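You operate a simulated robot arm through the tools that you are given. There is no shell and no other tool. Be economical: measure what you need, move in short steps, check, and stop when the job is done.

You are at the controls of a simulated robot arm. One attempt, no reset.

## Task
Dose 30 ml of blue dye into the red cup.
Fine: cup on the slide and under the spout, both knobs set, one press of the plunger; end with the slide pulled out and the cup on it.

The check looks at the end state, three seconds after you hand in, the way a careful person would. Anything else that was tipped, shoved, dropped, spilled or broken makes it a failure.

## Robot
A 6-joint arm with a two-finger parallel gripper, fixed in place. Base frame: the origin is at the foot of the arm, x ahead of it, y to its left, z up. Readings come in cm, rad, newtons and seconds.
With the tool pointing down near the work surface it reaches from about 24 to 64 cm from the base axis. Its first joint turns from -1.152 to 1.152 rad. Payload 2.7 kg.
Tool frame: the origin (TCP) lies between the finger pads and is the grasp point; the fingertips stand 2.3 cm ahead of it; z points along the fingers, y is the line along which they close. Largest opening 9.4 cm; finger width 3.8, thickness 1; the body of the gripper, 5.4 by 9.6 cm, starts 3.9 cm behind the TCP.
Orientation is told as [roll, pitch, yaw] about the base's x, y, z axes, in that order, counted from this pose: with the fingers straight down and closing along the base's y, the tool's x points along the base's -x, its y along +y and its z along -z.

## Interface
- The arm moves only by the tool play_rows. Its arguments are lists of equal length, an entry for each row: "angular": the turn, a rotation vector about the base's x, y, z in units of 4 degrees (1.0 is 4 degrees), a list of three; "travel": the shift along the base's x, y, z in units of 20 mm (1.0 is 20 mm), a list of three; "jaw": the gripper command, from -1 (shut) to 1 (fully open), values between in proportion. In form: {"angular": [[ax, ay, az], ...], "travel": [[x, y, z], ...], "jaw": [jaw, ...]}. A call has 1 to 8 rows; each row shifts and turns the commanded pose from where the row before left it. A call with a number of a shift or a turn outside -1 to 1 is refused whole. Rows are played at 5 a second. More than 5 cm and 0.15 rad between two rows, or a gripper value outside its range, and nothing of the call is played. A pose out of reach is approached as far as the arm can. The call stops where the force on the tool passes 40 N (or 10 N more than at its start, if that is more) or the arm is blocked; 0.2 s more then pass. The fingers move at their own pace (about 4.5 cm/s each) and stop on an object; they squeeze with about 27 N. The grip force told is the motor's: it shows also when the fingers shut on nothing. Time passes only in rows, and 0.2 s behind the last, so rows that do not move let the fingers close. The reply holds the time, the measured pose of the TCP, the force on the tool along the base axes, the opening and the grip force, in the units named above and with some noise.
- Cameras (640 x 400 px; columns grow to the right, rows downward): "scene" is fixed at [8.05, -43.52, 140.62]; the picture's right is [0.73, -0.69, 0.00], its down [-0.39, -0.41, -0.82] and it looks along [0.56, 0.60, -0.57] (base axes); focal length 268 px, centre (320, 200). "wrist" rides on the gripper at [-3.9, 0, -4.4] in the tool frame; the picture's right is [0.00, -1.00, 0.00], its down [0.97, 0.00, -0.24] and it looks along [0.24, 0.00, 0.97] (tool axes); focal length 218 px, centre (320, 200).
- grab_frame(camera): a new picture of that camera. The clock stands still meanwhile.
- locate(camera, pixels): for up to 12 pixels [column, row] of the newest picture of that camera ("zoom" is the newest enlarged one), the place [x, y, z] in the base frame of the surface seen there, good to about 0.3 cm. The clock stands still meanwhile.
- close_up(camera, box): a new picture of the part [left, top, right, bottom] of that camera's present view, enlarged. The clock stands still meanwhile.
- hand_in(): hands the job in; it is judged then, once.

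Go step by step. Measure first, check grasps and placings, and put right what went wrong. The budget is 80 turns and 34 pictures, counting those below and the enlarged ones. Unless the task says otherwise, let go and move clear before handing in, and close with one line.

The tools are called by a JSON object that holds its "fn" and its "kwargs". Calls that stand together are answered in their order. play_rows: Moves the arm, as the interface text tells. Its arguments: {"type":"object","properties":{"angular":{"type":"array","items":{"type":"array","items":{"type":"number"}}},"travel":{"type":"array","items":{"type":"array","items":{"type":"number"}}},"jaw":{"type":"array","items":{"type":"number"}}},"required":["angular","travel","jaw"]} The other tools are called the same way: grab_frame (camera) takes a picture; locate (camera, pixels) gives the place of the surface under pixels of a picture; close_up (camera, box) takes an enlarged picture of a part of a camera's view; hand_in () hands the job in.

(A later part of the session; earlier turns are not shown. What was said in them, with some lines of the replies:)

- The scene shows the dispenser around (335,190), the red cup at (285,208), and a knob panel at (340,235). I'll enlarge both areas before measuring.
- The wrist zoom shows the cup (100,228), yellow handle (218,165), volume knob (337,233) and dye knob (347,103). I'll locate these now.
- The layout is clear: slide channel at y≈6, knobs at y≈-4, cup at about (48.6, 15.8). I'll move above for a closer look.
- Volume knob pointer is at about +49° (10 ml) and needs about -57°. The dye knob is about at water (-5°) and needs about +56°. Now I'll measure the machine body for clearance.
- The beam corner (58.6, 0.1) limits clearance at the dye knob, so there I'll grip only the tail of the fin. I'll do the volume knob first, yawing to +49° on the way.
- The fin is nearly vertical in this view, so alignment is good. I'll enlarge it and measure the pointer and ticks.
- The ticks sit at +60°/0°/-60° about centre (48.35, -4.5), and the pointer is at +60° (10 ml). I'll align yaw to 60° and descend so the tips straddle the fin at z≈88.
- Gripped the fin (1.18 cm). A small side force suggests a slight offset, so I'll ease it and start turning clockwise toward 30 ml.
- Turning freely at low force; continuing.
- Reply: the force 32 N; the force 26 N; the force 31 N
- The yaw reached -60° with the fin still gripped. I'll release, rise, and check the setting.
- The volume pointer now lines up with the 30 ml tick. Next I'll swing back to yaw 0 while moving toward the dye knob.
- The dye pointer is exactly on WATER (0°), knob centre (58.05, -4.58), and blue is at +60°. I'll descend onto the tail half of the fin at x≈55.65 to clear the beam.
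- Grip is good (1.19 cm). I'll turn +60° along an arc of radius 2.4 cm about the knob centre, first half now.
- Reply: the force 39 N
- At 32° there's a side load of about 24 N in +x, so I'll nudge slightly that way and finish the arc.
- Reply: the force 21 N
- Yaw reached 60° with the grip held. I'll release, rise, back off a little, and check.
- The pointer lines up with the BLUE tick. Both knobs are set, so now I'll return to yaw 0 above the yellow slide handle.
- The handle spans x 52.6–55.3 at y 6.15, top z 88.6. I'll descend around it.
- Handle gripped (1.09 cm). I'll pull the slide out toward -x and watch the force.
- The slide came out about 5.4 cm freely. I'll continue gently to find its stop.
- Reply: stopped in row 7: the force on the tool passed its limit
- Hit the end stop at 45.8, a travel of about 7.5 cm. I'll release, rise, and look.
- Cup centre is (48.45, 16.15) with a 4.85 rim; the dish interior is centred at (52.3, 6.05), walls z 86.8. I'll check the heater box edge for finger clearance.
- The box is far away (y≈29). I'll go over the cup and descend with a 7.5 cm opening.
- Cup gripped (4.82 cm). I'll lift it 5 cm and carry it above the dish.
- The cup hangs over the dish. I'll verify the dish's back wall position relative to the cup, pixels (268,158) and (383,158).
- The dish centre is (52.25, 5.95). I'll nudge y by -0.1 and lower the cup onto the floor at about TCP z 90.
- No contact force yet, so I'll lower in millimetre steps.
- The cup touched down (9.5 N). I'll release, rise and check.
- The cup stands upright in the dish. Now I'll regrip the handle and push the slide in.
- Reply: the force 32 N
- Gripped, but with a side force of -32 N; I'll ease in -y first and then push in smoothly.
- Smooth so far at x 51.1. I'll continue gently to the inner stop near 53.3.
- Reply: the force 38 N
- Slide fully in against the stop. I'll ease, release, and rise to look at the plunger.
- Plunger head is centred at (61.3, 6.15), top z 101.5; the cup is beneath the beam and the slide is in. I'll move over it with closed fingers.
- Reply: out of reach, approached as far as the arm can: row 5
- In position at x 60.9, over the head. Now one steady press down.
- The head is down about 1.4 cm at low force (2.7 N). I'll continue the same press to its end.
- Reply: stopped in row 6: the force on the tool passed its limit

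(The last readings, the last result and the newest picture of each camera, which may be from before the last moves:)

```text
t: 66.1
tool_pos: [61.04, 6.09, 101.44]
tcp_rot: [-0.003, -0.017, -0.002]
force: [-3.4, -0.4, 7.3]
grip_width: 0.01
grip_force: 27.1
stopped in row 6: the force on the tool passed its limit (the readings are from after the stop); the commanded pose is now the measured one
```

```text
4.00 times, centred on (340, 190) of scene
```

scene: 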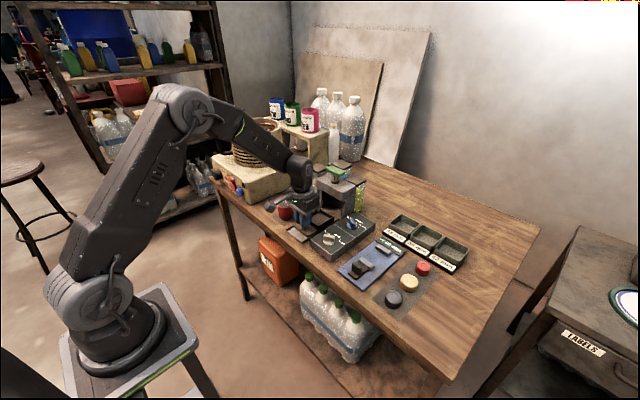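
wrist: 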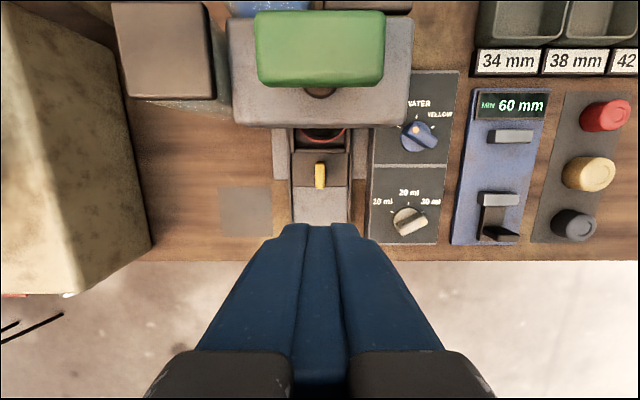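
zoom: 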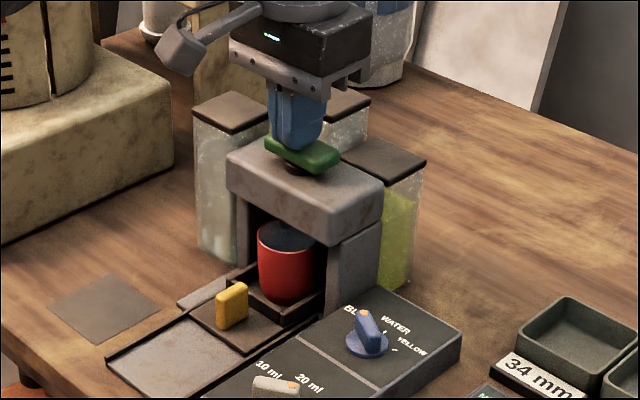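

The plunger bottomed out. I'll rise well clear, wait a moment, and look.

{"fn": "play_rows", "kwargs": {"angular": [[0, 0, 0], [0, 0, 0], [0, 0, 0], [0, 0, 0], [0, 0, 0], [0, 0, 0], [0, 0, 0], [0, 0, 0]], "travel": [[0, 0, 0.5], [0, 0, 0.8], [0, 0, 0.9], [-0.3, 0, 0.9], [-0.9, 0, 0.3], [-0.9, 0, 0], [-0.9, 0, 0], [-0.9, 0, 0]], "jaw": [-1, -1, -1, -1, -1, -1, -1, -1]}}

{"fn": "play_rows", "kwargs": {"angular": [[0, 0, 0], [0, 0, 0], [0, 0, 0], [0, 0, 0], [0, 0, 0], [0, 0, 0], [0, 0, 0], [0, 0, 0]], "travel": [[0, 0, 0], [0, 0, 0], [0, 0, 0], [0, 0, 0], [0, 0, 0], [0, 0, 0], [0, 0, 0], [0, 0, 0]], "jaw": [-0.4, -0.4, -0.4, -0.4, -0.4, -0.4, -0.4, -0.4]}}

{"fn": "close_up", "kwargs": {"camera": "scene", "box": [290, 140, 390, 240]}}

```text
t: 67.9
tool_pos: [53.09, 6.22, 108.02]
tcp_rot: [-0.004, -0.013, -0.002]
force: [-0.1, -0.8, -0.5]
grip_width: 0.03
grip_force: 26.8
```

```text
t: 69.7
tool_pos: [53.0, 6.24, 108.11]
tcp_rot: [-0.004, -0.014, -0.001]
force: [-0.3, -0.1, -0.6]
grip_width: 2.81
grip_force: 0.0
```

```text
4.00 times, centred on (340, 190) of scene
```

zoom: 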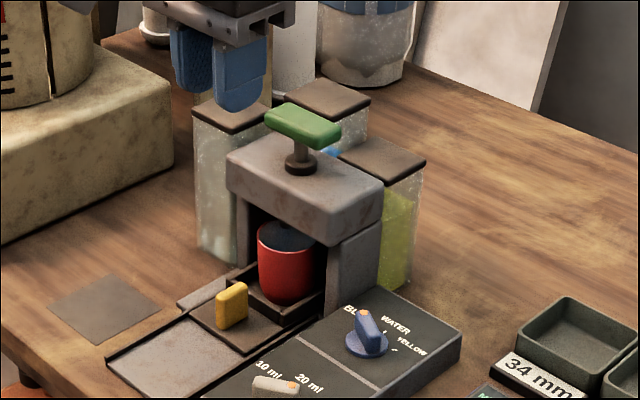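

The plunger sprang back after its one press and the cup is still in place. I'll go down to the handle and grip it.

{"fn": "play_rows", "kwargs": {"angular": [[0, 0, 0], [0, 0, 0], [0, 0, 0], [0, 0, 0], [0, 0, 0], [0, 0, 0], [0, 0, 0], [0, 0, 0]], "travel": [[0, -0.08, -1], [0, 0, -1], [0, 0, -1], [0, 0, -1], [0, 0, -1], [0, 0, -1], [0, 0, -1], [0, 0, 0]], "jaw": [-0.4, -0.4, -0.4, -0.4, -0.4, -0.4, -0.4, -0.4]}}

{"fn": "play_rows", "kwargs": {"angular": [[0, 0, 0], [0, 0, 0], [0, 0, 0], [0, 0, 0], [0, 0, 0], [0, 0, 0], [0, 0, 0], [0, 0, 0]], "travel": [[0, 0, -0.8], [0, 0, -0.8], [0, 0, -0.6], [0, 0, 0], [0, 0, 0], [0, 0, 0], [0, 0, 0], [0, 0, 0]], "jaw": [-0.4, -0.4, -0.4, -0.4, -0.7, -1, -1, -1]}}

```text
t: 71.5
tool_pos: [53.34, 6.04, 93.78]
tcp_rot: [-0.004, -0.015, -0.002]
force: [-0.2, 0.4, 0.2]
grip_width: 2.82
grip_force: 0.1
```

```text
t: 73.3
tool_pos: [53.0, 5.96, 89.68]
tcp_rot: [-0.003, -0.012, 0.0]
force: [0.5, 7.3, -5.0]
grip_width: 1.06
grip_force: 44.9
```

Handle gripped. I'll pull the slide out slowly so nothing sloshes.

{"fn": "play_rows", "kwargs": {"angular": [[0, 0, 0], [0, 0, 0], [0, 0, 0], [0, 0, 0], [0, 0, 0], [0, 0, 0], [0, 0, 0], [0, 0, 0]], "travel": [[-0.08, 0, 0], [-0.15, 0, 0], [-0.22, 0, 0], [-0.25, 0, 0], [-0.25, 0, 0], [-0.25, 0, 0], [-0.25, 0, 0], [-0.25, 0, 0]], "jaw": [-1, -1, -1, -1, -1, -1, -1, -1]}}

{"fn": "play_rows", "kwargs": {"angular": [[0, 0, 0], [0, 0, 0], [0, 0, 0], [0, 0, 0], [0, 0, 0], [0, 0, 0], [0, 0, 0], [0, 0, 0]], "travel": [[-0.25, 0, 0], [-0.25, 0, 0], [-0.25, 0, 0], [-0.25, 0, 0], [-0.22, 0, 0], [-0.2, 0, 0], [-0.15, 0, 0], [-0.1, 0, 0]], "jaw": [-1, -1, -1, -1, -1, -1, -1, -1]}}

```text
t: 75.1
tool_pos: [49.63, 5.87, 89.66]
tcp_rot: [-0.003, -0.015, -0.001]
force: [0.4, 22.4, -18.7]
grip_width: 1.09
grip_force: 45.2
```

```text
t: 76.9
tool_pos: [46.25, 6.0, 89.62]
tcp_rot: [-0.001, -0.012, -0.001]
force: [0.5, 24.6, -28.6]
grip_width: 1.09
grip_force: 45.1
```

Almost out (46.25). I'll relieve the side load and creep to the outer stop.

{"fn": "play_rows", "kwargs": {"angular": [[0, 0, 0], [0, 0, 0], [0, 0, 0], [0, 0, 0], [0, 0, 0], [0, 0, 0], [0, 0, 0], [0, 0, 0]], "travel": [[0, 0.07, -0.03], [-0.07, 0, 0], [-0.07, 0, 0], [-0.07, 0, 0], [-0.07, 0, 0], [-0.07, 0, 0], [-0.07, 0, 0], [-0.05, 0, 0]], "jaw": [-1, -1, -1, -1, -1, -1, -1, -1]}}

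```text
t: 78.7
tool_pos: [45.44, 6.07, 89.63]
tcp_rot: [-0.004, -0.017, -0.003]
force: [0.7, 9.5, -7.6]
grip_width: 1.06
grip_force: 45.3
```

Travel is 7.55 cm, matching the earlier stop. I'll release, rise and check.

{"fn": "play_rows", "kwargs": {"angular": [[0, 0, 0], [0, 0, 0], [0, 0, 0], [0, 0, 0], [0, 0, 0], [0, 0, 0], [0, 0, 0], [0, 0, 0]], "travel": [[-0.05, 0, 0], [0, 0, 0], [0, 0, 0], [0, 0, 0.8], [0, 0, 0.8], [-0.2, 0, 0.9], [-0.2, 0, 0.9], [0, 0, 0.9]], "jaw": [-1, -0.4, -0.4, -0.4, -0.4, -0.4, -0.4, -0.4]}}

{"fn": "grab_frame", "kwargs": {"camera": "wrist"}}

{"fn": "close_up", "kwargs": {"camera": "scene", "box": [270, 140, 390, 260]}}

```text
t: 80.5
tool_pos: [44.51, 5.96, 98.41]
tcp_rot: [-0.003, -0.015, -0.002]
force: [0.3, -0.5, -0.4]
grip_width: 2.83
grip_force: 0.0
```

```text
9 pictures are left
```

wrist: 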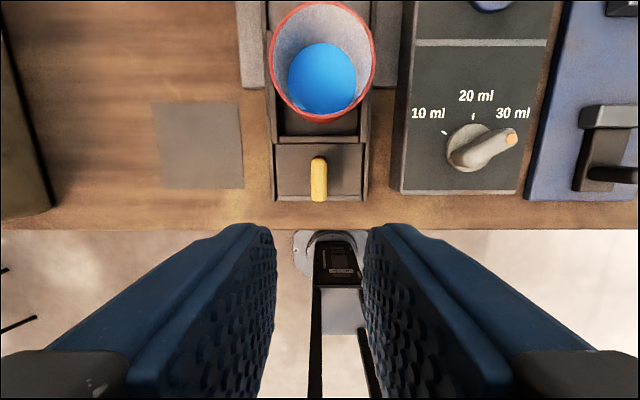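

```text
3.33 times, centred on (330, 200) of scene
```

zoom: 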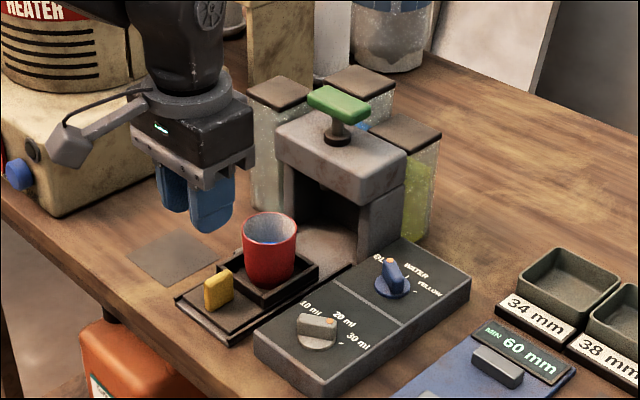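

The wrist view shows blue dye in the cup at (321,78). The cup stands upright on the pulled-out slide, both knobs are set, and the gripper is clear, so I'm handing in.

{"fn": "hand_in", "kwargs": {}}

```text
The job is handed in.
```

I pressed the plunger once with the knobs set to blue and 30 ml. The red cup now holds blue dye and stands upright on the pulled-out slide; I saw no spills and knocked nothing over.
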